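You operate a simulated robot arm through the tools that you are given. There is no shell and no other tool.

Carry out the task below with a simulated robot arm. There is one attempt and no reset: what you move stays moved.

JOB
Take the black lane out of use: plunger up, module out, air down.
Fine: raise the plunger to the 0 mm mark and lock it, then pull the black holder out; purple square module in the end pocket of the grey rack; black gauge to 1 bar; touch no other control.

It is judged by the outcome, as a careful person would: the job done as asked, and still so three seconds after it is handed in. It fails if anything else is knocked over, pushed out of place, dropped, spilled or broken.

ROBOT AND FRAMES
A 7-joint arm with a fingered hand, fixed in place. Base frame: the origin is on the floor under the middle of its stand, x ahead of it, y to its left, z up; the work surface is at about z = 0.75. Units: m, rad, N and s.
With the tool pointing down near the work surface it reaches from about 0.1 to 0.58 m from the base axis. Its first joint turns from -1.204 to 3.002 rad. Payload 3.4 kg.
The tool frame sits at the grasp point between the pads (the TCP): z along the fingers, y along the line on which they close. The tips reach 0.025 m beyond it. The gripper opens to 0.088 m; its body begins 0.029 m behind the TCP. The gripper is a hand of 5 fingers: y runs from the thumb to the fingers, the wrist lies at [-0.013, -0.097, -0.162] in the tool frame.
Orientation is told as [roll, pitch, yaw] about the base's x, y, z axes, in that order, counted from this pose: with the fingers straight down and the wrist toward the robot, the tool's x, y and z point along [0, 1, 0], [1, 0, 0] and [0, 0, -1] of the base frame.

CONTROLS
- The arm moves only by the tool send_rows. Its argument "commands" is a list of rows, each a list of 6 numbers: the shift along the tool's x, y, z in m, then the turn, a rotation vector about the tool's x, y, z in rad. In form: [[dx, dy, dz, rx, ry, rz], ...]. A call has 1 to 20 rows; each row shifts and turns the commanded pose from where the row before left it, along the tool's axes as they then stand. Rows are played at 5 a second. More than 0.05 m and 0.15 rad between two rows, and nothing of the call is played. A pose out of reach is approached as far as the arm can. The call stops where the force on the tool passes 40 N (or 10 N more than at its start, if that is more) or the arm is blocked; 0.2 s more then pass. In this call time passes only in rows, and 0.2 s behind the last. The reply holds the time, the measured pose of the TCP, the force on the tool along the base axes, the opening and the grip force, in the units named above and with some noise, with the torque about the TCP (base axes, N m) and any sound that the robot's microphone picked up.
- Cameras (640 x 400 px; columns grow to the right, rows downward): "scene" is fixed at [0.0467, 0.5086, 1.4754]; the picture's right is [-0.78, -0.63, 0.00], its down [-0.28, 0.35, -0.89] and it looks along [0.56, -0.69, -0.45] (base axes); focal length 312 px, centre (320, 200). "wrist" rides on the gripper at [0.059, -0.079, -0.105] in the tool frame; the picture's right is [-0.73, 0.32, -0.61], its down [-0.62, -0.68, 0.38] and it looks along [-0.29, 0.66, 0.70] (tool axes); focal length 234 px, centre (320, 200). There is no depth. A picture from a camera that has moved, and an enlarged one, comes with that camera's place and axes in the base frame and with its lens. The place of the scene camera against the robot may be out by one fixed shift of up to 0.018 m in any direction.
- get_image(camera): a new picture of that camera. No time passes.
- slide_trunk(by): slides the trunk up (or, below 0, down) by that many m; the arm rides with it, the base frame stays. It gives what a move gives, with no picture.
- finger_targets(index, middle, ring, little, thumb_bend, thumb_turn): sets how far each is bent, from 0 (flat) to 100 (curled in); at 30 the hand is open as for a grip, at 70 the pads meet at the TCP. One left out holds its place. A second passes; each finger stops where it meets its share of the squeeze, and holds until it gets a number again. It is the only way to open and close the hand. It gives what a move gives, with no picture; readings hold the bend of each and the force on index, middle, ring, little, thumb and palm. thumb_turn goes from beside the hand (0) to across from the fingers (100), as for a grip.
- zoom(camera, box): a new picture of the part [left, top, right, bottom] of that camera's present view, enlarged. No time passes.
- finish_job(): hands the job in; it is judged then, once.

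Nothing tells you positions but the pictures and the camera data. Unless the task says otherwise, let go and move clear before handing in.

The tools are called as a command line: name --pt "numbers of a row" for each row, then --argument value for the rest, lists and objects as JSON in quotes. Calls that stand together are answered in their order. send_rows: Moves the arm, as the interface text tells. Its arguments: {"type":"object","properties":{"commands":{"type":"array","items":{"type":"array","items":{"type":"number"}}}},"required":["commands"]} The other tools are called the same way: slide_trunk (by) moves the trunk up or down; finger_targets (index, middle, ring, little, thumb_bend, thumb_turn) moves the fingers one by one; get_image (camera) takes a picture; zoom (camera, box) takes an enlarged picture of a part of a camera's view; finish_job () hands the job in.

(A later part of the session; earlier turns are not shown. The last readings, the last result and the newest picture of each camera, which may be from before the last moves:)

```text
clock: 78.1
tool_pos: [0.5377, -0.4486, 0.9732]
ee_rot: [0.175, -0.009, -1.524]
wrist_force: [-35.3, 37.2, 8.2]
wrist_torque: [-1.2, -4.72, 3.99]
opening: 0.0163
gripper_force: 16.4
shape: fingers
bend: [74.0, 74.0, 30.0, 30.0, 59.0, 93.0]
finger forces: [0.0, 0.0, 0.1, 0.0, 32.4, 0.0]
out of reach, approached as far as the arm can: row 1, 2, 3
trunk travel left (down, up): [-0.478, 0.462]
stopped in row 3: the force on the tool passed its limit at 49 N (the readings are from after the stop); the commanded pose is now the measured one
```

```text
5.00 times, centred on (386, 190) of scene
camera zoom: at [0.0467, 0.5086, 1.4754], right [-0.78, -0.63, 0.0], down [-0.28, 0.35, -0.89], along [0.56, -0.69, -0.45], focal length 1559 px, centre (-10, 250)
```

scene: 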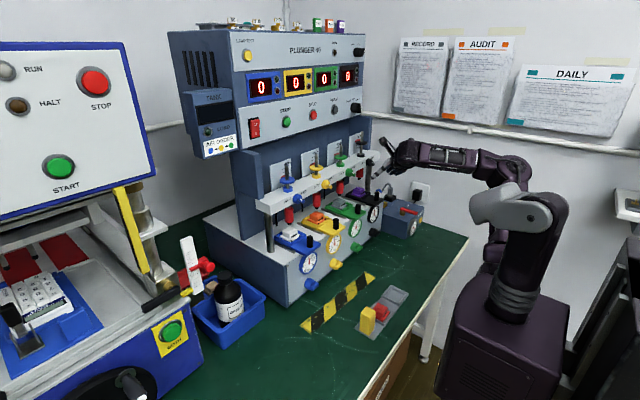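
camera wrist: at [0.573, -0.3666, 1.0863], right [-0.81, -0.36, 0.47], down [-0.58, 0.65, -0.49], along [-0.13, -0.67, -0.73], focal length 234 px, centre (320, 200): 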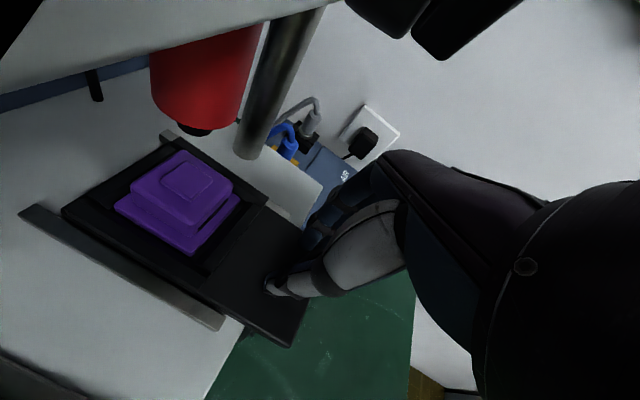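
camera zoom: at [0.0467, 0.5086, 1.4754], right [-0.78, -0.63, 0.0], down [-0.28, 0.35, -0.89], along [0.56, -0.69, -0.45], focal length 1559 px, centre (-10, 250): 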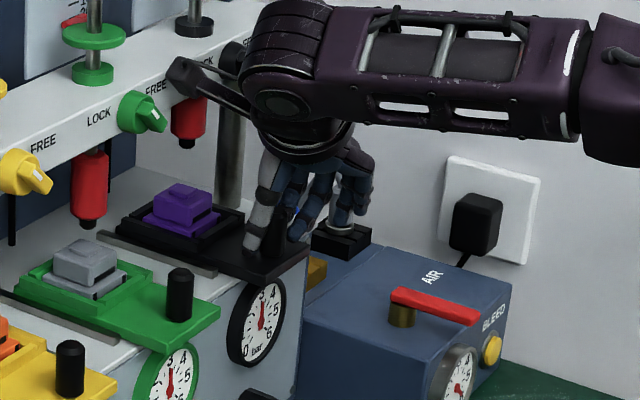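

Steeper tilt forced the wrist forward, pushing the holder back in and bringing the wrist camera near the bar. I'll release the peg and reverse that motion, then retry with a higher shoulder, which allows more retraction.

finger_targets --index 40 --middle 40 --thumb_bend 40

send_rows --pt "-0.004 0 0 0 0.1 0" --pt "-0.006 0 0 0 0.1 0" --pt "-0.006 0 0 0 0.1 0"

get_image --camera "wrist"

zoom --camera "scene" --box '[330, 130, 442, 230]'

```text
clock: 79.1
tool_pos: [0.5359, -0.4561, 0.9707]
ee_rot: [0.174, -0.01, -1.536]
wrist_force: [-25.9, 11.1, 26.8]
wrist_torque: [1.45, -3.93, 2.45]
opening: 0.0741
gripper_force: 7.6
shape: fingers
bend: [40.0, 40.0, 30.0, 30.0, 36.0, 95.0]
finger forces: [0.0, 0.0, 0.0, 0.0, 15.9, 0.1]
trunk travel left (down, up): [-0.478, 0.462]
```

```text
clock: 79.9
tool_pos: [0.5255, -0.4554, 0.9617]
ee_rot: [0.468, -0.011, -1.532]
wrist_force: [1.0, 12.0, 30.6]
wrist_torque: [1.0, 0.29, 0.02]
opening: 0.0787
gripper_force: 14.8
shape: fingers
bend: [40.0, 40.0, 30.0, 30.0, 34.0, 91.0]
finger forces: [0.0, 0.1, 0.0, 0.0, 29.7, 0.1]
trunk travel left (down, up): [-0.478, 0.462]
```

```text
taken
camera wrist: at [0.5286, -0.3742, 1.0822], right [-0.91, -0.36, 0.22], down [-0.41, 0.66, -0.63], along [0.08, -0.66, -0.75], focal length 234 px, centre (320, 200)
```

wrist: 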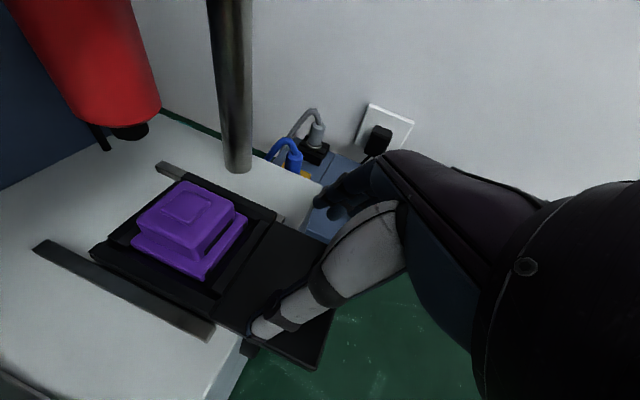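

```text
4.00 times, centred on (386, 180) of scene
camera zoom: at [0.0467, 0.5086, 1.4754], right [-0.78, -0.63, 0.0], down [-0.28, 0.35, -0.89], along [0.56, -0.69, -0.45], focal length 1247 px, centre (56, 280)
```

zoom: 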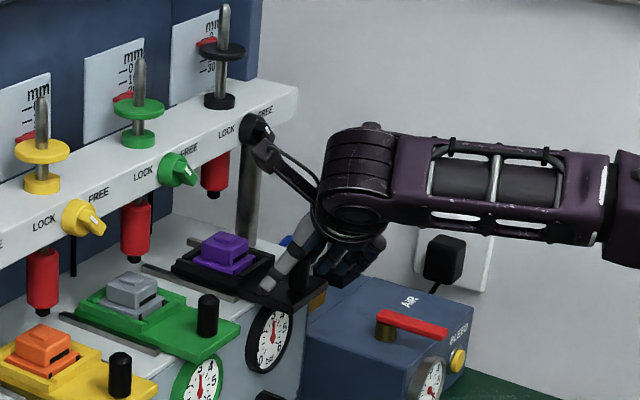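

The thumb is resting on the plate, so I'll lift straight up and slightly back.

send_rows --pt "0.0065 -0.008 -0.0303 0 0 0" --pt "0.0065 0 -0.0303 0 0 0"

finger_targets --index 30 --middle 30 --thumb_bend 30

zoom --camera "scene" --box '[330, 130, 442, 230]'

get_image --camera "wrist"

```text
clock: 80.5
tool_pos: [0.5137, -0.4536, 1.0168]
ee_rot: [0.46, -0.004, -1.536]
wrist_force: [0.1, -0.6, 0.1]
wrist_torque: [-0.07, 0.03, -0.02]
opening: 0.0636
gripper_force: 0.1
shape: fingers
bend: [40.0, 40.0, 30.0, 30.0, 40.0, 97.0]
finger forces: [0.0, 0.0, 0.0, 0.1, 0.1, 0.0]
trunk travel left (down, up): [-0.478, 0.462]
```

```text
clock: 81.5
tool_pos: [0.5149, -0.4544, 1.0165]
ee_rot: [0.462, -0.002, -1.536]
wrist_force: [-0.5, 0.5, -0.4]
wrist_torque: [0.03, 0.01, 0.01]
opening: 0.0843
gripper_force: 0.1
shape: fingers
bend: [30.0, 30.0, 30.0, 30.0, 30.0, 97.0]
finger forces: [0.1, 0.1, 0.0, 0.1, 0.0, 0.1]
trunk travel left (down, up): [-0.478, 0.462]
```

```text
4.00 times, centred on (386, 180) of scene
camera zoom: at [0.0467, 0.5086, 1.4754], right [-0.78, -0.63, 0.0], down [-0.28, 0.35, -0.89], along [0.56, -0.69, -0.45], focal length 1247 px, centre (56, 280)
```

zoom: 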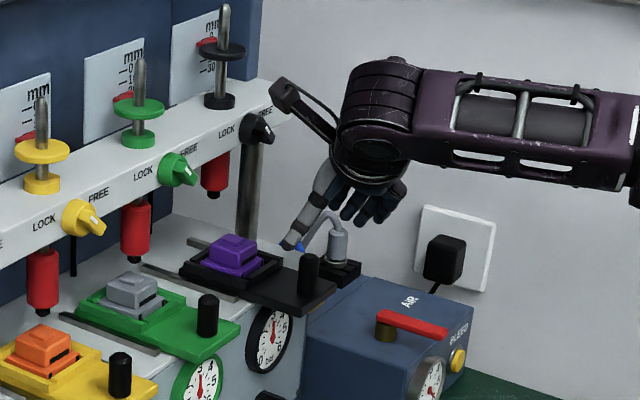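

```text
taken
camera wrist: at [0.517, -0.3742, 1.1373], right [-0.91, -0.36, 0.22], down [-0.41, 0.67, -0.62], along [0.07, -0.66, -0.75], focal length 234 px, centre (320, 200)
```

wrist: 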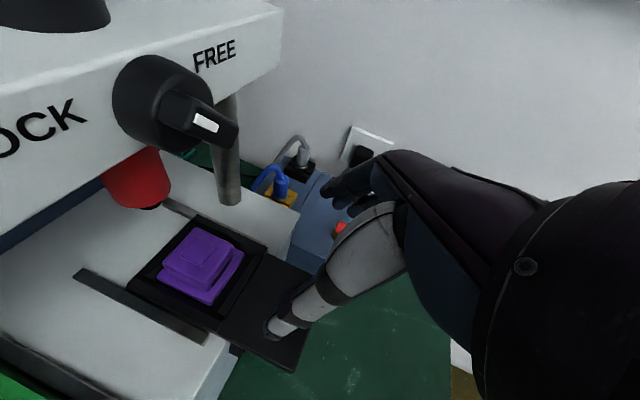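

zoom --camera "scene" --box '[360, 155, 392, 175]'

zoom --camera "wrist" --box '[90, 40, 270, 200]'

zoom --camera "scene" --box '[345, 128, 377, 148]'

```text
16.00 times, centred on (376, 165) of scene
camera zoom: at [0.0467, 0.5086, 1.4754], right [-0.78, -0.63, 0.0], down [-0.28, 0.35, -0.89], along [0.56, -0.69, -0.45], focal length 4989 px, centre (-576, 760)
```

zoom: 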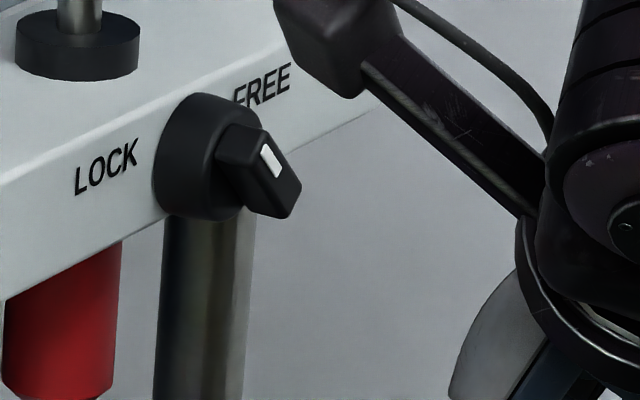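

```text
2.50 times, centred on (180, 120) of wrist
camera zoom: at [0.517, -0.3742, 1.1373], right [-0.91, -0.36, 0.22], down [-0.41, 0.67, -0.62], along [0.07, -0.66, -0.75], focal length 585 px, centre (670, 400)
```

zoom: 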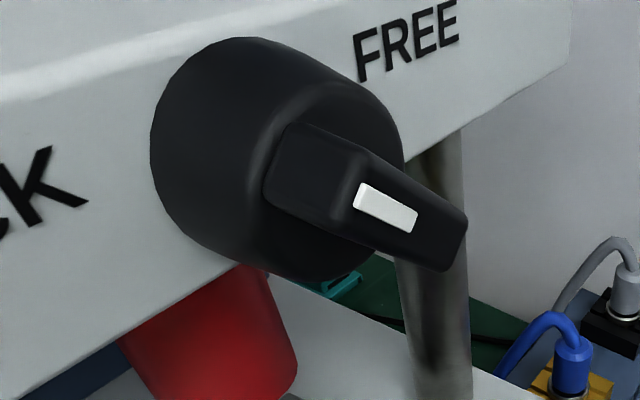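

```text
16.00 times, centred on (361, 138) of scene
camera zoom: at [0.0467, 0.5086, 1.4754], right [-0.78, -0.63, 0.0], down [-0.28, 0.35, -0.89], along [0.56, -0.69, -0.45], focal length 4989 px, centre (-336, 1192)
```

zoom: 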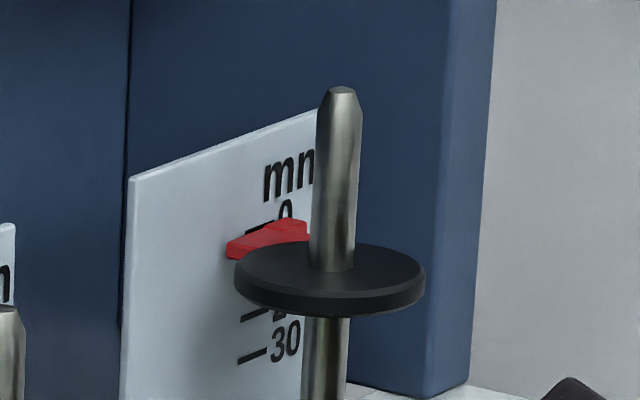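

The lock and plunger are undisturbed. I'll raise the trunk 12 cm and come down again, reaching lower with the arm so it can retract further.

slide_trunk --by 0.12

send_rows --pt "-0.025 -0.004 0.008 0 0 0" --pt "-0.025 -0.004 0.008 0 0 0" --pt "-0.014 -0.004 0.026 0 0 0" --pt "-0.014 -0.004 0.026 0 0 0"

get_image --camera "wrist"

get_image --camera "scene"

```text
clock: 83.0
tool_pos: [0.5147, -0.4546, 1.1362]
ee_rot: [0.462, -0.001, -1.536]
wrist_force: [-0.5, 0.9, 1.3]
wrist_torque: [-0.03, -0.02, 0.0]
opening: 0.0846
gripper_force: 0.0
shape: fingers
bend: [30.0, 30.0, 30.0, 30.0, 30.0, 97.0]
finger forces: [0.1, 0.1, 0.0, 0.0, 0.0, 0.1]
trunk travel left (down, up): [-0.598, 0.342]
```

```text
clock: 84.0
tool_pos: [0.5022, -0.4474, 1.0335]
ee_rot: [0.462, -0.003, -1.536]
wrist_force: [-0.3, 0.0, -1.2]
wrist_torque: [0.01, 0.02, -0.01]
opening: 0.0847
gripper_force: 0.1
shape: fingers
bend: [30.0, 30.0, 30.0, 30.0, 30.0, 97.0]
finger forces: [0.0, 0.0, 0.0, 0.0, 0.1, 0.0]
out of reach, approached as far as the arm can: row 1, 2
trunk travel left (down, up): [-0.598, 0.342]
```

```text
taken
camera wrist: at [0.5051, -0.3681, 1.1551], right [-0.91, -0.35, 0.22], down [-0.41, 0.67, -0.62], along [0.07, -0.66, -0.75], focal length 234 px, centre (320, 200)
```

wrist: 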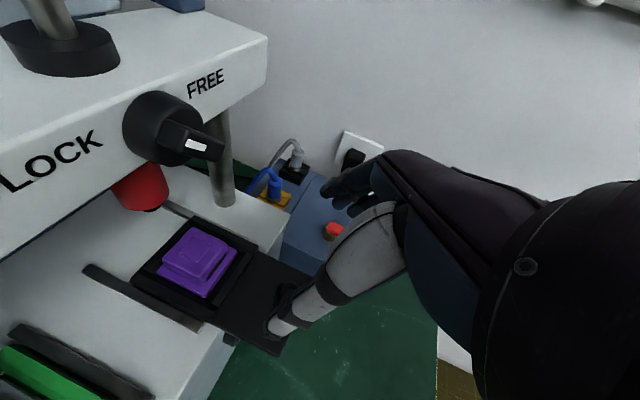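

```text
taken
```

scene: 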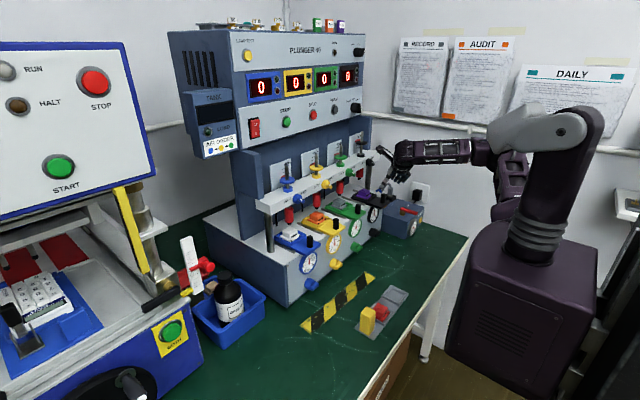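

send_rows --pt "-0.0179 -0.005 -0.0089 0 0 0" --pt "-0.0179 -0.005 -0.0089 0 0 0"

```text
clock: 84.6
tool_pos: [0.4875, -0.4475, 1.0281]
ee_rot: [0.462, -0.002, -1.533]
wrist_force: [-1.0, -0.1, -0.5]
wrist_torque: [-0.01, -0.01, 0.01]
opening: 0.0846
gripper_force: 0.0
shape: fingers
bend: [30.0, 30.0, 30.0, 30.0, 30.0, 97.0]
finger forces: [0.0, 0.1, 0.1, 0.0, 0.1, 0.0]
out of reach, approached as far as the arm can: row 1, 2
trunk travel left (down, up): [-0.598, 0.342]
```

get_image --camera "wrist"

zoom --camera "scene" --box '[330, 160, 426, 220]'

```text
taken
camera wrist: at [0.4913, -0.3668, 1.1492], right [-0.91, -0.36, 0.22], down [-0.41, 0.67, -0.62], along [0.07, -0.66, -0.75], focal length 234 px, centre (320, 200)
```

wrist: 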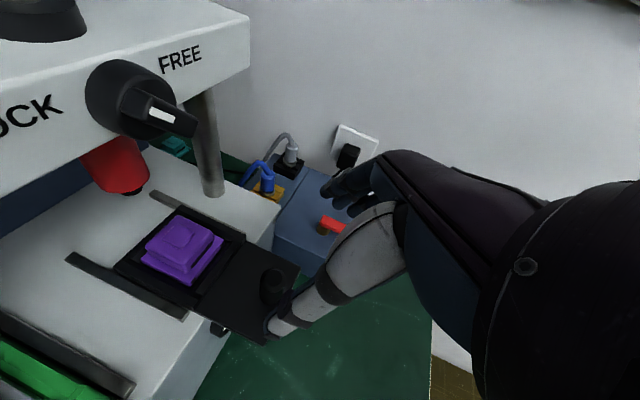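

```text
6.67 times, centred on (378, 190) of scene
camera zoom: at [0.0467, 0.5086, 1.4754], right [-0.78, -0.63, 0.0], down [-0.28, 0.35, -0.89], along [0.56, -0.69, -0.45], focal length 2079 px, centre (-67, 267)
```

zoom: 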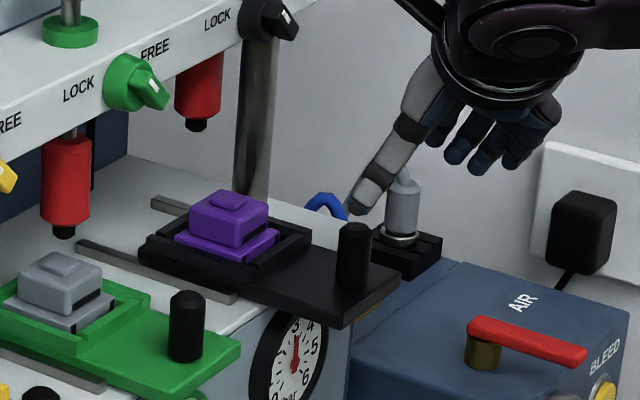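

The peg is at x≈0.512, already 20 mm out. I'll test how far back the hand can go at a shallower tilt.

send_rows --pt "0 0 0 0 0.145 0" --pt "0 0 0 0 0.145 0" --pt "-0.0145 -0.005 -0.0138 0 0 0" --pt "-0.0145 -0.005 -0.0138 0 0 0" --pt "-0.0145 0 -0.0138 0 0 0"

```text
clock: 85.8
tool_pos: [0.4506, -0.4491, 1.0047]
ee_rot: [0.758, 0.088, -1.571]
wrist_force: [-0.6, 1.3, 0.1]
wrist_torque: [0.01, 0.02, -0.01]
opening: 0.0843
gripper_force: 0.0
shape: fingers
bend: [30.0, 30.0, 30.0, 30.0, 30.0, 97.0]
finger forces: [0.1, 0.0, 0.0, 0.1, 0.1, 0.0]
out of reach, approached as far as the arm can: row 3, 4, 5
trunk travel left (down, up): [-0.598, 0.342]
```

slide_trunk --by 0.1

send_rows --pt "0 0 0 0 -0.145 -0.08" --pt "0 0 0 0 -0.145 0" --pt "-0.014 -0.004 0.026 0 0 0" --pt "-0.014 -0.004 0.026 0 0 0" --pt "-0.014 -0.004 0.026 0 0 0"

get_image --camera "scene"

```text
clock: 87.1
tool_pos: [0.4515, -0.4484, 1.1053]
ee_rot: [0.757, 0.087, -1.571]
wrist_force: [0.0, 0.9, 0.0]
wrist_torque: [0.0, 0.02, -0.03]
opening: 0.0845
gripper_force: 0.1
shape: fingers
bend: [30.0, 30.0, 30.0, 30.0, 30.0, 97.0]
finger forces: [0.0, 0.0, 0.1, 0.1, 0.0, 0.1]
trunk travel left (down, up): [-0.698, 0.242]
```

```text
refused: row 1 steps farther than a row can; nothing moved
```

```text
taken
```

scene: 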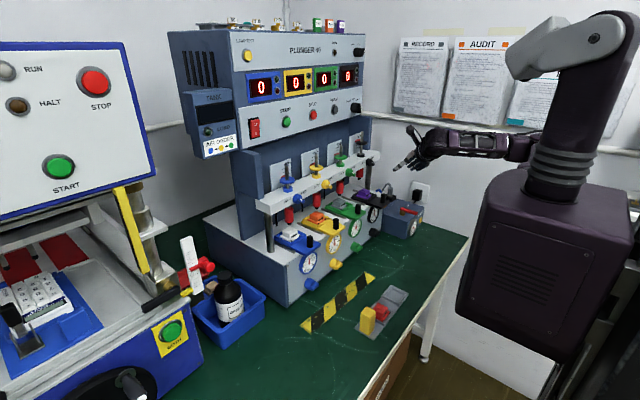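

send_rows --pt "0 0 0 0 -0.1 -0.08" --pt "0 0 0 0 -0.14 0" --pt "-0.0145 -0.003 0.0262 0 0 0" --pt "-0.0145 -0.003 0.0262 0 0 0" --pt "-0.0145 -0.003 0.0262 0 0 0"

get_image --camera "scene"

get_image --camera "wrist"

```text
clock: 88.3
tool_pos: [0.4413, -0.4541, 1.0317]
ee_rot: [0.565, 0.029, -1.556]
wrist_force: [0.1, 0.7, 1.0]
wrist_torque: [-0.04, 0.03, -0.03]
opening: 0.0847
gripper_force: 0.1
shape: fingers
bend: [30.0, 30.0, 30.0, 30.0, 30.0, 98.0]
finger forces: [0.0, 0.0, 0.0, 0.1, 0.0, 0.0]
out of reach, approached as far as the arm can: row 2, 3
trunk travel left (down, up): [-0.698, 0.242]
```

```text
taken
```

scene: 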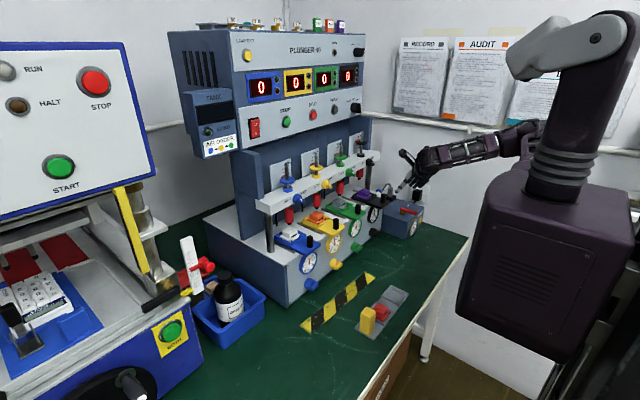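

```text
taken
camera wrist: at [0.4343, -0.3786, 1.1555], right [-0.93, -0.34, 0.11], down [-0.33, 0.7, -0.64], along [0.14, -0.63, -0.76], focal length 234 px, centre (320, 200)
```

wrist: 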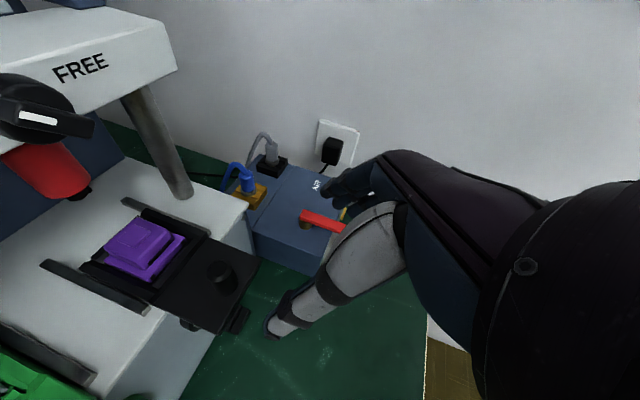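

A higher shoulder lets the hand retract to x≈0.44, so this works. I'll go back to the peg (now at x≈0.512) from here.

send_rows --pt "0.009 -0.0077 0.0242 0 0 -0.01" --pt "0.009 -0.0077 0.0242 0 0 -0.01" --pt "0.008 -0.0057 0.022 0 0 -0.01"

get_image --camera "wrist"

zoom --camera "scene" --box '[330, 160, 426, 220]'

```text
clock: 89.1
tool_pos: [0.5015, -0.4324, 0.9854]
ee_rot: [0.563, 0.015, -1.529]
wrist_force: [-0.4, 0.1, -0.5]
wrist_torque: [-0.01, 0.02, 0.0]
opening: 0.0844
gripper_force: 0.0
shape: fingers
bend: [30.0, 30.0, 30.0, 30.0, 30.0, 98.0]
finger forces: [0.0, 0.1, 0.0, 0.0, 0.0, 0.0]
trunk travel left (down, up): [-0.698, 0.242]
```

```text
taken
camera wrist: at [0.4906, -0.354, 1.1073], right [-0.92, -0.36, 0.12], down [-0.35, 0.68, -0.65], along [0.15, -0.64, -0.75], focal length 234 px, centre (320, 200)
```

wrist: 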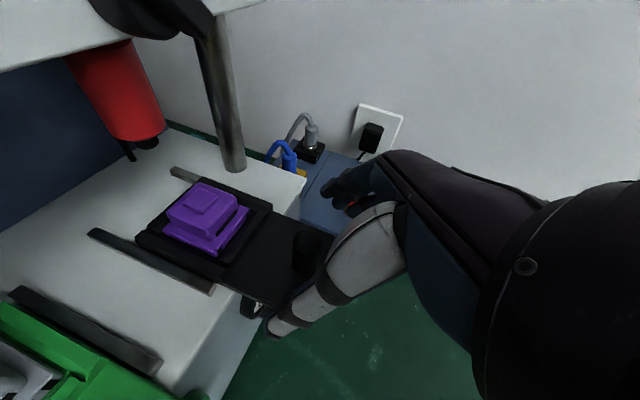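

```text
6.67 times, centred on (378, 190) of scene
camera zoom: at [0.0467, 0.5086, 1.4754], right [-0.78, -0.63, 0.0], down [-0.28, 0.35, -0.89], along [0.56, -0.69, -0.45], focal length 2079 px, centre (-67, 267)
```

zoom: 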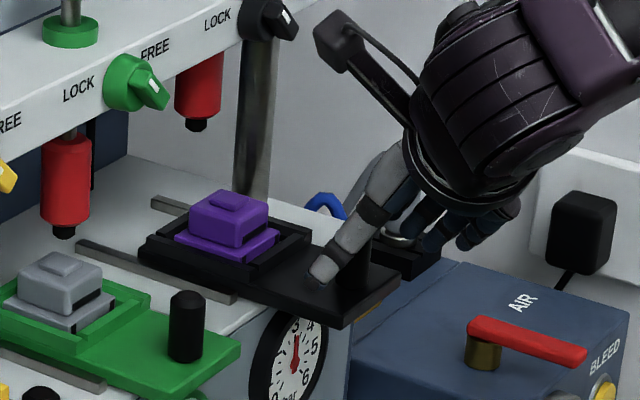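

finger_targets --index 74 --middle 74 --thumb_bend 72

send_rows --pt "-0.0127 0 -0.008 0 0 0" --pt "-0.0127 0 -0.008 0 0 0"

get_image --camera "wrist"

zoom --camera "scene" --box '[330, 160, 426, 220]'

```text
clock: 90.1
tool_pos: [0.4991, -0.4322, 0.9855]
ee_rot: [0.563, 0.016, -1.528]
wrist_force: [-0.2, -0.3, -4.0]
wrist_torque: [-0.01, 0.05, 0.05]
opening: 0.0093
gripper_force: 9.1
shape: fingers
bend: [72.0, 72.0, 30.0, 30.0, 64.0, 97.0]
finger forces: [5.5, 4.4, 0.1, 0.0, 7.4, 0.0]
trunk travel left (down, up): [-0.698, 0.242]
```

```text
clock: 90.7
tool_pos: [0.4704, -0.4337, 0.9851]
ee_rot: [0.56, 0.014, -1.53]
wrist_force: [-0.1, 1.3, -2.1]
wrist_torque: [0.02, 0.05, 0.04]
opening: 0.0095
gripper_force: 8.6
shape: fingers
bend: [73.0, 73.0, 30.0, 30.0, 63.0, 97.0]
finger forces: [4.5, 4.4, 0.0, 0.1, 8.0, 0.1]
trunk travel left (down, up): [-0.698, 0.242]
```

```text
taken
camera wrist: at [0.4608, -0.3556, 1.1074], right [-0.92, -0.36, 0.12], down [-0.35, 0.68, -0.65], along [0.15, -0.64, -0.75], focal length 234 px, centre (320, 200)
```

wrist: 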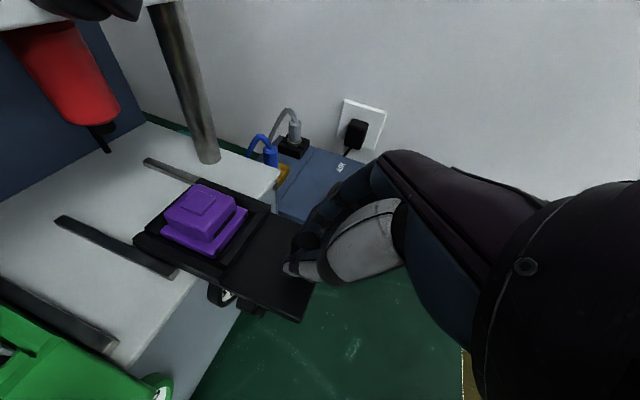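

```text
6.67 times, centred on (378, 190) of scene
camera zoom: at [0.0467, 0.5086, 1.4754], right [-0.78, -0.63, 0.0], down [-0.28, 0.35, -0.89], along [0.56, -0.69, -0.45], focal length 2079 px, centre (-67, 267)
```

zoom: 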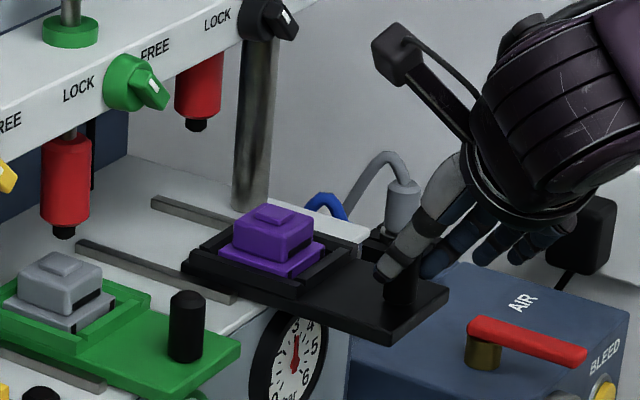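

The holder is about 48 mm out and sliding freely. I'll keep pulling in smaller steps, watching for an end stop.

send_rows --pt "-0.0085 0 -0.0053 0 0 0"

zoom --camera "scene" --box '[330, 160, 426, 220]'

```text
clock: 91.1
tool_pos: [0.46, -0.4337, 0.9853]
ee_rot: [0.565, 0.016, -1.53]
wrist_force: [1.9, 3.5, -1.6]
wrist_torque: [0.02, 0.04, 0.06]
opening: 0.0092
gripper_force: 7.8
shape: fingers
bend: [73.0, 73.0, 30.0, 30.0, 63.0, 97.0]
finger forces: [4.1, 3.2, 0.0, 0.0, 8.5, 0.1]
trunk travel left (down, up): [-0.698, 0.242]
```

```text
6.67 times, centred on (378, 190) of scene
camera zoom: at [0.0467, 0.5086, 1.4754], right [-0.78, -0.63, 0.0], down [-0.28, 0.35, -0.89], along [0.56, -0.69, -0.45], focal length 2079 px, centre (-67, 267)
```

zoom: 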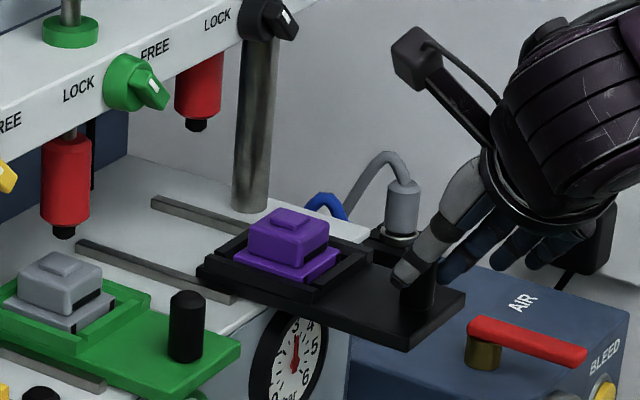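

send_rows --pt "-0.0085 0 -0.0053 0 0 0"

zoom --camera "scene" --box '[330, 160, 426, 220]'

get_image --camera "wrist"

```text
clock: 91.5
tool_pos: [0.4508, -0.4348, 0.9866]
ee_rot: [0.565, 0.014, -1.528]
wrist_force: [0.8, 2.4, -1.3]
wrist_torque: [0.07, 0.04, 0.09]
opening: 0.0096
gripper_force: 7.6
shape: fingers
bend: [73.0, 73.0, 30.0, 30.0, 63.0, 97.0]
finger forces: [4.1, 3.1, 0.0, 0.1, 8.9, 0.0]
trunk travel left (down, up): [-0.698, 0.242]
```

```text
6.67 times, centred on (378, 190) of scene
camera zoom: at [0.0467, 0.5086, 1.4754], right [-0.78, -0.63, 0.0], down [-0.28, 0.35, -0.89], along [0.56, -0.69, -0.45], focal length 2079 px, centre (-67, 267)
```

zoom: 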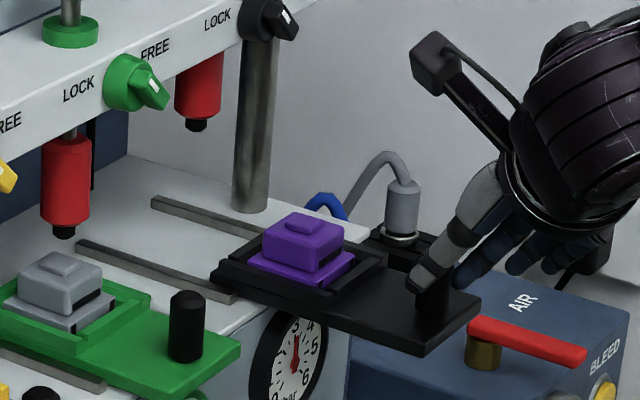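

```text
taken
camera wrist: at [0.4416, -0.3566, 1.1073], right [-0.92, -0.36, 0.12], down [-0.35, 0.68, -0.65], along [0.15, -0.64, -0.75], focal length 234 px, centre (320, 200)
```

wrist: 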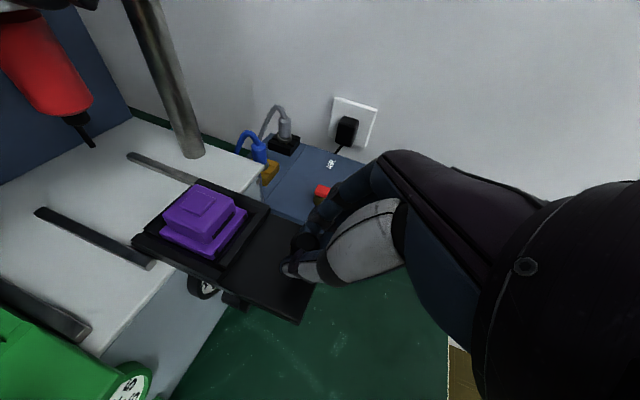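

send_rows --pt "-0.0068 0 -0.0043 0 0 0"

zoom --camera "scene" --box '[330, 160, 426, 220]'

```text
clock: 91.9
tool_pos: [0.4428, -0.4352, 0.9852]
ee_rot: [0.563, 0.015, -1.529]
wrist_force: [1.0, 4.3, 0.1]
wrist_torque: [0.05, 0.01, 0.13]
opening: 0.0093
gripper_force: 8.6
shape: fingers
bend: [73.0, 73.0, 30.0, 30.0, 63.0, 97.0]
finger forces: [4.0, 2.8, 0.1, 0.1, 9.0, 0.0]
trunk travel left (down, up): [-0.698, 0.242]
```

```text
6.67 times, centred on (378, 190) of scene
camera zoom: at [0.0467, 0.5086, 1.4754], right [-0.78, -0.63, 0.0], down [-0.28, 0.35, -0.89], along [0.56, -0.69, -0.45], focal length 2079 px, centre (-67, 267)
```

zoom: 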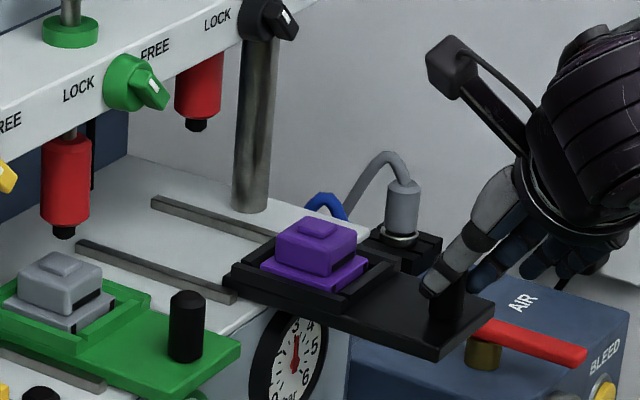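

The holder is now about 78 mm out with no stop felt. To be sure it's captive on its slide and won't tip when released, I'll test with a tiny 1.5 mm lift.

send_rows --pt "0.0008 0 -0.0013 0 0 0"

zoom --camera "scene" --box '[340, 170, 404, 210]'

```text
clock: 92.3
tool_pos: [0.4429, -0.4346, 0.9861]
ee_rot: [0.56, 0.016, -1.531]
wrist_force: [-0.5, 2.5, -3.8]
wrist_torque: [0.03, 0.06, 0.04]
opening: 0.0095
gripper_force: 7.8
shape: fingers
bend: [73.0, 73.0, 30.0, 30.0, 62.0, 97.0]
finger forces: [4.0, 3.3, 0.1, 0.1, 8.7, 0.0]
trunk travel left (down, up): [-0.698, 0.242]
```

```text
10.00 times, centred on (372, 190) of scene
camera zoom: at [0.0467, 0.5086, 1.4754], right [-0.78, -0.63, 0.0], down [-0.28, 0.35, -0.89], along [0.56, -0.69, -0.45], focal length 3118 px, centre (-200, 300)
```

zoom: 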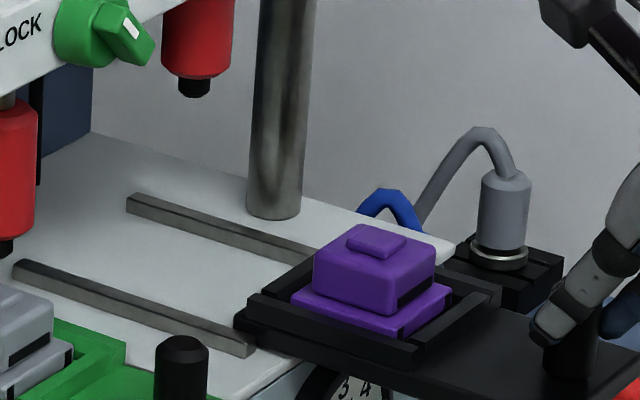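

send_rows --pt "0.0013 0 -0.0021 0 0 0"

zoom --camera "scene" --box '[340, 170, 404, 210]'

```text
clock: 92.7
tool_pos: [0.4439, -0.4362, 0.9876]
ee_rot: [0.562, 0.016, -1.53]
wrist_force: [0.4, 2.9, -6.8]
wrist_torque: [-0.01, 0.07, 0.01]
opening: 0.0091
gripper_force: 7.0
shape: fingers
bend: [73.0, 73.0, 30.0, 30.0, 62.0, 97.0]
finger forces: [3.3, 2.6, 0.0, 0.0, 8.0, 0.0]
trunk travel left (down, up): [-0.698, 0.242]
```

```text
10.00 times, centred on (372, 190) of scene
camera zoom: at [0.0467, 0.5086, 1.4754], right [-0.78, -0.63, 0.0], down [-0.28, 0.35, -0.89], along [0.56, -0.69, -0.45], focal length 3118 px, centre (-200, 300)
```

zoom: 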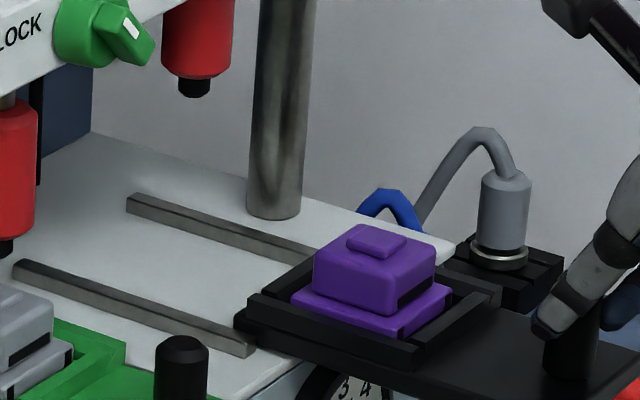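

The holder doesn't lift at all against 7 N, so it is captive on its slide and safe to release. I'll pull a bit more to look for the end of travel.

send_rows --pt "-0.0021 0 0.0034 0 0 0" --pt "-0.0085 0 -0.0053 0 0 0"

zoom --camera "scene" --box '[340, 170, 404, 210]'

```text
clock: 93.3
tool_pos: [0.4342, -0.4354, 0.9865]
ee_rot: [0.566, 0.014, -1.531]
wrist_force: [0.5, 0.5, 2.5]
wrist_torque: [0.02, -0.01, 0.05]
opening: 0.0085
gripper_force: 8.2
shape: fingers
bend: [73.0, 73.0, 30.0, 30.0, 62.0, 97.0]
finger forces: [5.0, 3.4, 0.1, 0.0, 8.0, 0.0]
trunk travel left (down, up): [-0.698, 0.242]
```

```text
10.00 times, centred on (372, 190) of scene
camera zoom: at [0.0467, 0.5086, 1.4754], right [-0.78, -0.63, 0.0], down [-0.28, 0.35, -0.89], along [0.56, -0.69, -0.45], focal length 3118 px, centre (-200, 300)
```

zoom: 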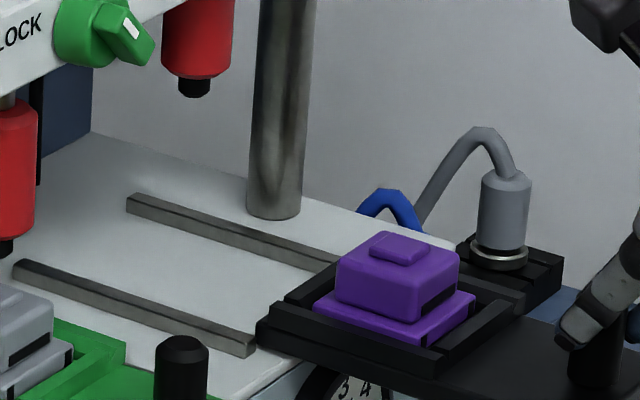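

send_rows --pt "-0.0085 0 -0.0053 0 0 0"

zoom --camera "scene" --box '[340, 170, 404, 210]'

```text
clock: 93.7
tool_pos: [0.4244, -0.4361, 0.9851]
ee_rot: [0.563, 0.014, -1.531]
wrist_force: [2.3, 2.3, 3.1]
wrist_torque: [-0.02, -0.02, 0.03]
opening: 0.0089
gripper_force: 9.4
shape: fingers
bend: [73.0, 74.0, 30.0, 30.0, 62.0, 96.0]
finger forces: [5.1, 4.6, 0.0, 0.0, 9.0, 0.1]
trunk travel left (down, up): [-0.698, 0.242]
```

```text
10.00 times, centred on (372, 190) of scene
camera zoom: at [0.0467, 0.5086, 1.4754], right [-0.78, -0.63, 0.0], down [-0.28, 0.35, -0.89], along [0.56, -0.69, -0.45], focal length 3118 px, centre (-200, 300)
```

zoom: 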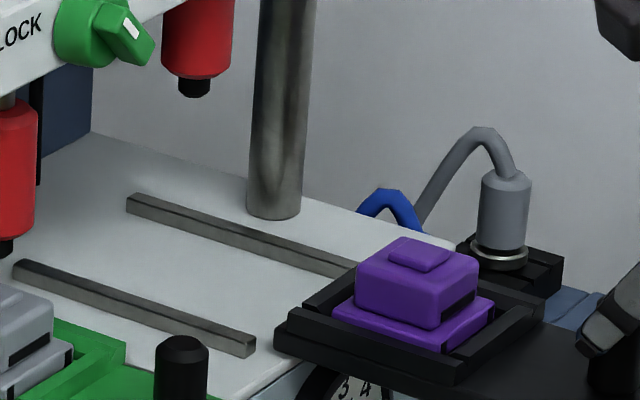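

send_rows --pt "-0.0085 0 -0.0053 0 0 0"

zoom --camera "scene" --box '[340, 170, 404, 210]'

get_image --camera "wrist"

```text
clock: 94.1
tool_pos: [0.4172, -0.4349, 0.9847]
ee_rot: [0.559, 0.016, -1.527]
wrist_force: [10.9, 5.0, -1.6]
wrist_torque: [-0.02, -0.04, -0.07]
opening: 0.0098
gripper_force: 6.8
shape: fingers
bend: [73.0, 74.0, 30.0, 30.0, 62.0, 93.0]
finger forces: [3.1, 0.1, 0.0, 0.0, 11.0, 0.1]
trunk travel left (down, up): [-0.698, 0.242]
```

```text
10.00 times, centred on (372, 190) of scene
camera zoom: at [0.0467, 0.5086, 1.4754], right [-0.78, -0.63, 0.0], down [-0.28, 0.35, -0.89], along [0.56, -0.69, -0.45], focal length 3118 px, centre (-200, 300)
```

zoom: 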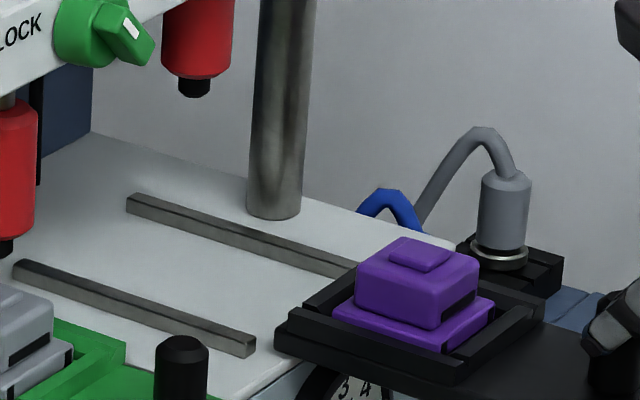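

```text
taken
camera wrist: at [0.4085, -0.3581, 1.1064], right [-0.92, -0.36, 0.12], down [-0.35, 0.68, -0.65], along [0.15, -0.64, -0.75], focal length 234 px, centre (320, 200)
```

wrist: 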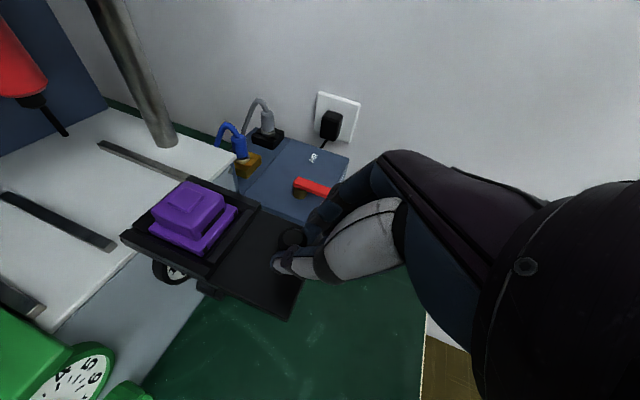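

The force rose to 11 N with no further motion, so that's the end stop and the holder is fully out. The purple module is now at about (0.508, −0.424). I'll release the peg and move ring and little out of the way.

finger_targets --index 30 --middle 30 --thumb_bend 30 --ring 5 --little 5

send_rows --pt "0.018 0 -0.029 0 0 0" --pt "0.018 0 -0.029 0 0 0"

get_image --camera "wrist"

get_image --camera "scene"

```text
clock: 95.1
tool_pos: [0.4144, -0.4373, 0.9847]
ee_rot: [0.562, 0.013, -1.53]
wrist_force: [-0.6, -0.4, 0.0]
wrist_torque: [-0.04, -0.01, -0.02]
opening: 0.0845
gripper_force: 0.0
shape: fingers
bend: [30.0, 30.0, 5.0, 5.0, 30.0, 97.0]
finger forces: [0.0, 0.0, 0.0, 0.0, 0.1, 0.0]
trunk travel left (down, up): [-0.698, 0.242]
```

```text
clock: 95.7
tool_pos: [0.4176, -0.4538, 1.0396]
ee_rot: [0.562, 0.015, -1.527]
wrist_force: [0.1, 0.2, -0.1]
wrist_torque: [0.01, -0.01, 0.0]
opening: 0.0845
gripper_force: 0.1
shape: fingers
bend: [30.0, 30.0, 5.0, 5.0, 30.0, 97.0]
finger forces: [0.0, 0.0, 0.0, 0.1, 0.0, 0.0]
out of reach, approached as far as the arm can: row 1, 2
trunk travel left (down, up): [-0.698, 0.242]
```

```text
taken
camera wrist: at [0.4077, -0.3756, 1.1617], right [-0.92, -0.37, 0.12], down [-0.35, 0.68, -0.65], along [0.16, -0.64, -0.75], focal length 234 px, centre (320, 200)
```

wrist: 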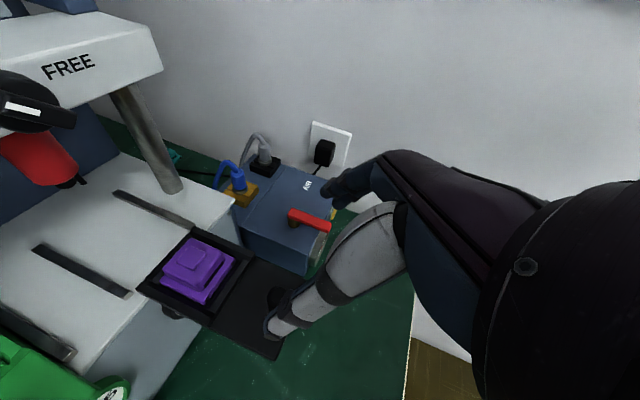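

```text
taken
```

scene: 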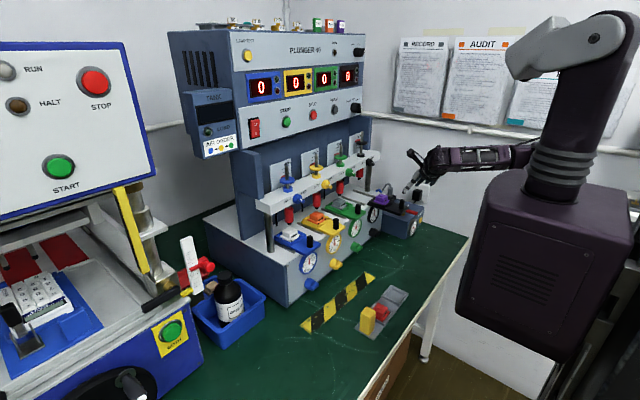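

Before picking it up, I'll rehearse the carry with an empty hand: turning 90° while moving over to the rack at safe height.

send_rows --pt "-0.0059 -0.02 -0.0037 0.0742 0 -0.1187" --pt "-0.0035 -0.0208 -0.0022 0.0742 0 -0.1187" --pt "-0.001 -0.0211 -0.0006 0.0742 0 -0.1187" --pt "0.0015 -0.0211 0.001 0.0742 0 -0.1187" --pt "0.004 -0.0207 0.0025 0.0742 0 -0.1187" --pt "0.0064 -0.0198 0.004 0.0742 0 -0.1187"

get_image --camera "scene"

```text
clock: 97.1
tool_pos: [0.37, -0.3315, 1.0409]
ee_rot: [0.571, 0.005, -0.691]
wrist_force: [-0.6, -0.7, 0.5]
wrist_torque: [0.0, 0.04, -0.02]
opening: 0.0845
gripper_force: 0.1
shape: fingers
bend: [30.0, 30.0, 5.0, 5.0, 30.0, 97.0]
finger forces: [0.0, 0.1, 0.1, 0.0, 0.1, 0.0]
trunk travel left (down, up): [-0.698, 0.242]
```

```text
taken
```

scene: 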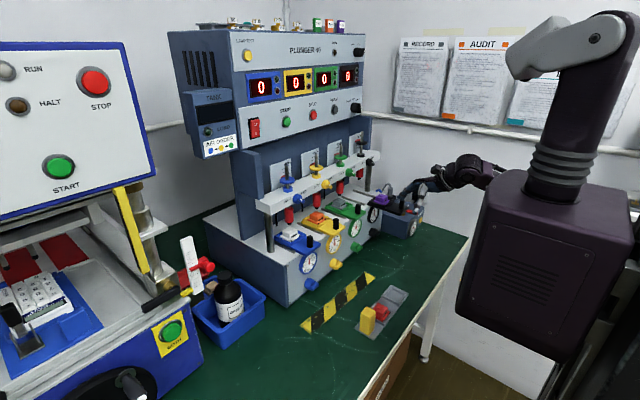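

send_rows --pt "0.0087 -0.0185 0.0054 0.0742 0 -0.1187" --pt "0.0108 -0.0169 0.0067 0.0742 0 -0.1187" --pt "0.0127 -0.015 0.008 0.0742 0 -0.1187" --pt "0.0143 -0.0128 0.009 0.0742 0 -0.1187" --pt "0.0157 -0.0103 0.0098 0.0742 0 -0.1187"

get_image --camera "scene"

get_image --camera "wrist"

```text
clock: 98.3
tool_pos: [0.3318, -0.2337, 1.0414]
ee_rot: [0.576, -0.004, 0.01]
wrist_force: [0.2, -0.5, 0.2]
wrist_torque: [0.01, -0.03, -0.03]
opening: 0.0846
gripper_force: 0.1
shape: fingers
bend: [30.0, 30.0, 5.0, 5.0, 30.0, 97.0]
finger forces: [0.0, 0.0, 0.1, 0.1, 0.0, 0.0]
trunk travel left (down, up): [-0.698, 0.242]
```

```text
taken
```

scene: 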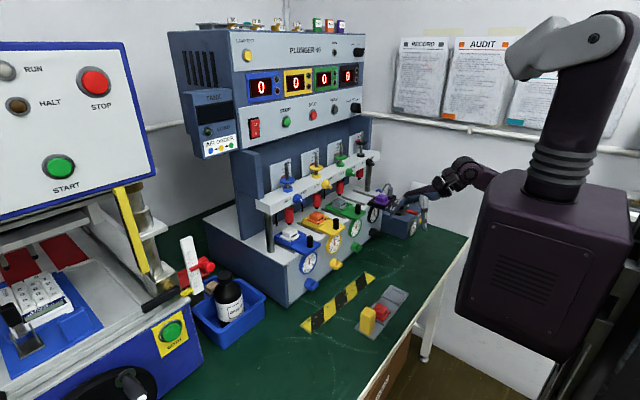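

```text
taken
camera wrist: at [0.2521, -0.2417, 1.1619], right [0.33, -0.94, 0.12], down [-0.68, -0.32, -0.66], along [0.66, 0.14, -0.74], focal length 234 px, centre (320, 200)
```

wrist: 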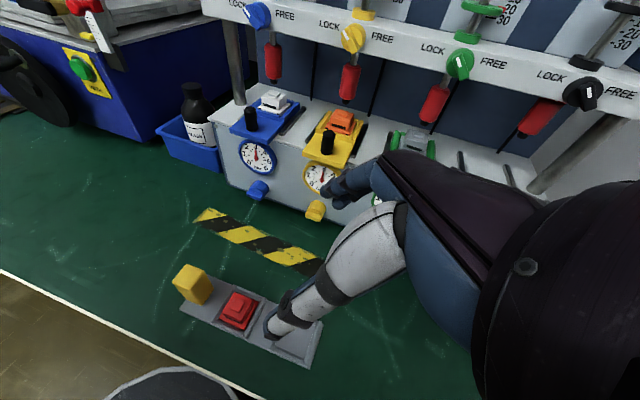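

The carry path works without any reach problem. From here I'll look at the rack pocket closely.

zoom --camera "wrist" --box '[160, 250, 340, 375]'

zoom --camera "scene" --box '[350, 275, 414, 335]'

```text
3.20 times, centred on (250, 312) of wrist
camera zoom: at [0.2521, -0.2417, 1.1619], right [0.33, -0.94, 0.12], down [-0.68, -0.32, -0.66], along [0.66, 0.14, -0.74], focal length 749 px, centre (544, -160)
```

zoom: 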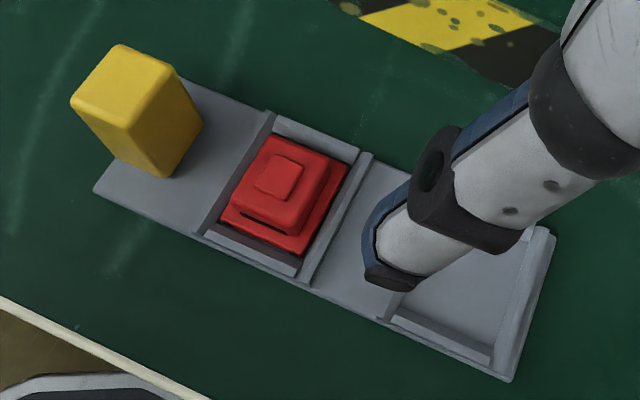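

```text
6.67 times, centred on (382, 305) of scene
camera zoom: at [0.0467, 0.5086, 1.4754], right [-0.78, -0.63, 0.0], down [-0.28, 0.35, -0.89], along [0.56, -0.69, -0.45], focal length 2079 px, centre (-93, -500)
```

zoom: 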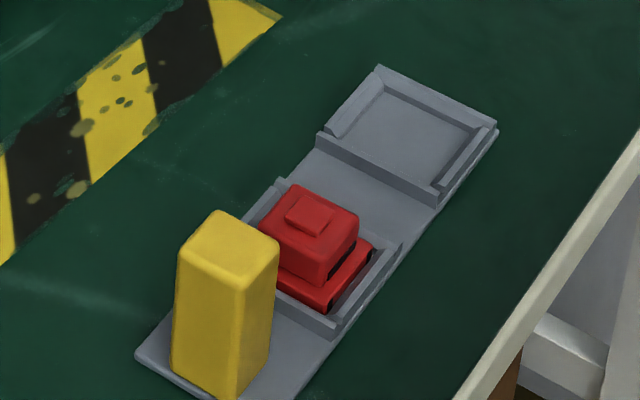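

The empty pocket's centre is at about (0.334, −0.225). Now I'll retrace the path back to the module.

send_rows --pt "-0.0168 0.0076 -0.0105 -0.0742 0 0.1187" --pt "-0.0157 0.0103 -0.0098 -0.0742 0 0.1187" --pt "-0.0143 0.0128 -0.009 -0.0742 0 0.1187" --pt "-0.0127 0.015 -0.008 -0.0742 0 0.1187" --pt "-0.0108 0.0169 -0.0067 -0.0742 0 0.1187" --pt "-0.0087 0.0185 -0.0054 -0.0742 0 0.1187" --pt "-0.0064 0.0198 -0.004 -0.0742 0 0.1187" --pt "-0.004 0.0207 -0.0025 -0.0742 0 0.1187" --pt "-0.0015 0.0211 -0.001 -0.0742 0 0.1187" --pt "0.001 0.0211 0.0006 -0.0742 0 0.1187" --pt "0.0035 0.0208 0.0022 -0.0742 0 0.1187"

get_image --camera "wrist"

```text
clock: 100.7
tool_pos: [0.4115, -0.4538, 1.0386]
ee_rot: [0.569, 0.017, -1.524]
wrist_force: [-0.6, -1.0, -0.3]
wrist_torque: [0.01, 0.02, 0.0]
opening: 0.0846
gripper_force: 0.0
shape: fingers
bend: [30.0, 30.0, 5.0, 5.0, 30.0, 97.0]
finger forces: [0.0, 0.0, 0.0, 0.0, 0.1, 0.0]
out of reach, approached as far as the arm can: row 11
trunk travel left (down, up): [-0.698, 0.242]
```

```text
taken
camera wrist: at [0.4009, -0.3766, 1.1613], right [-0.92, -0.37, 0.12], down [-0.35, 0.68, -0.65], along [0.16, -0.64, -0.75], focal length 234 px, centre (320, 200)
```

wrist: 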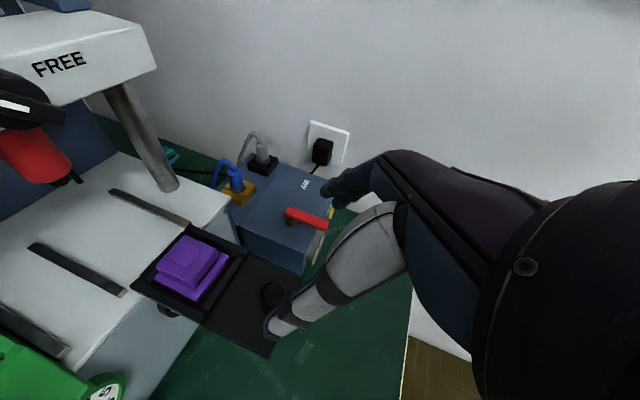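

zoom --camera "wrist" --box '[110, 210, 270, 340]'

```text
3.08 times, centred on (190, 275) of wrist
camera zoom: at [0.4009, -0.3766, 1.1613], right [-0.92, -0.37, 0.12], down [-0.35, 0.68, -0.65], along [0.16, -0.64, -0.75], focal length 720 px, centre (720, -31)
```

zoom: 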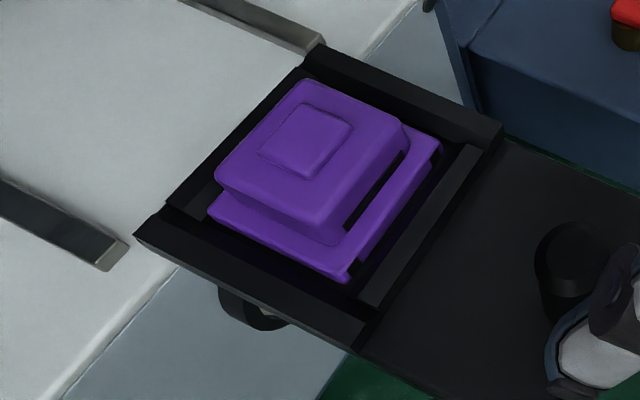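

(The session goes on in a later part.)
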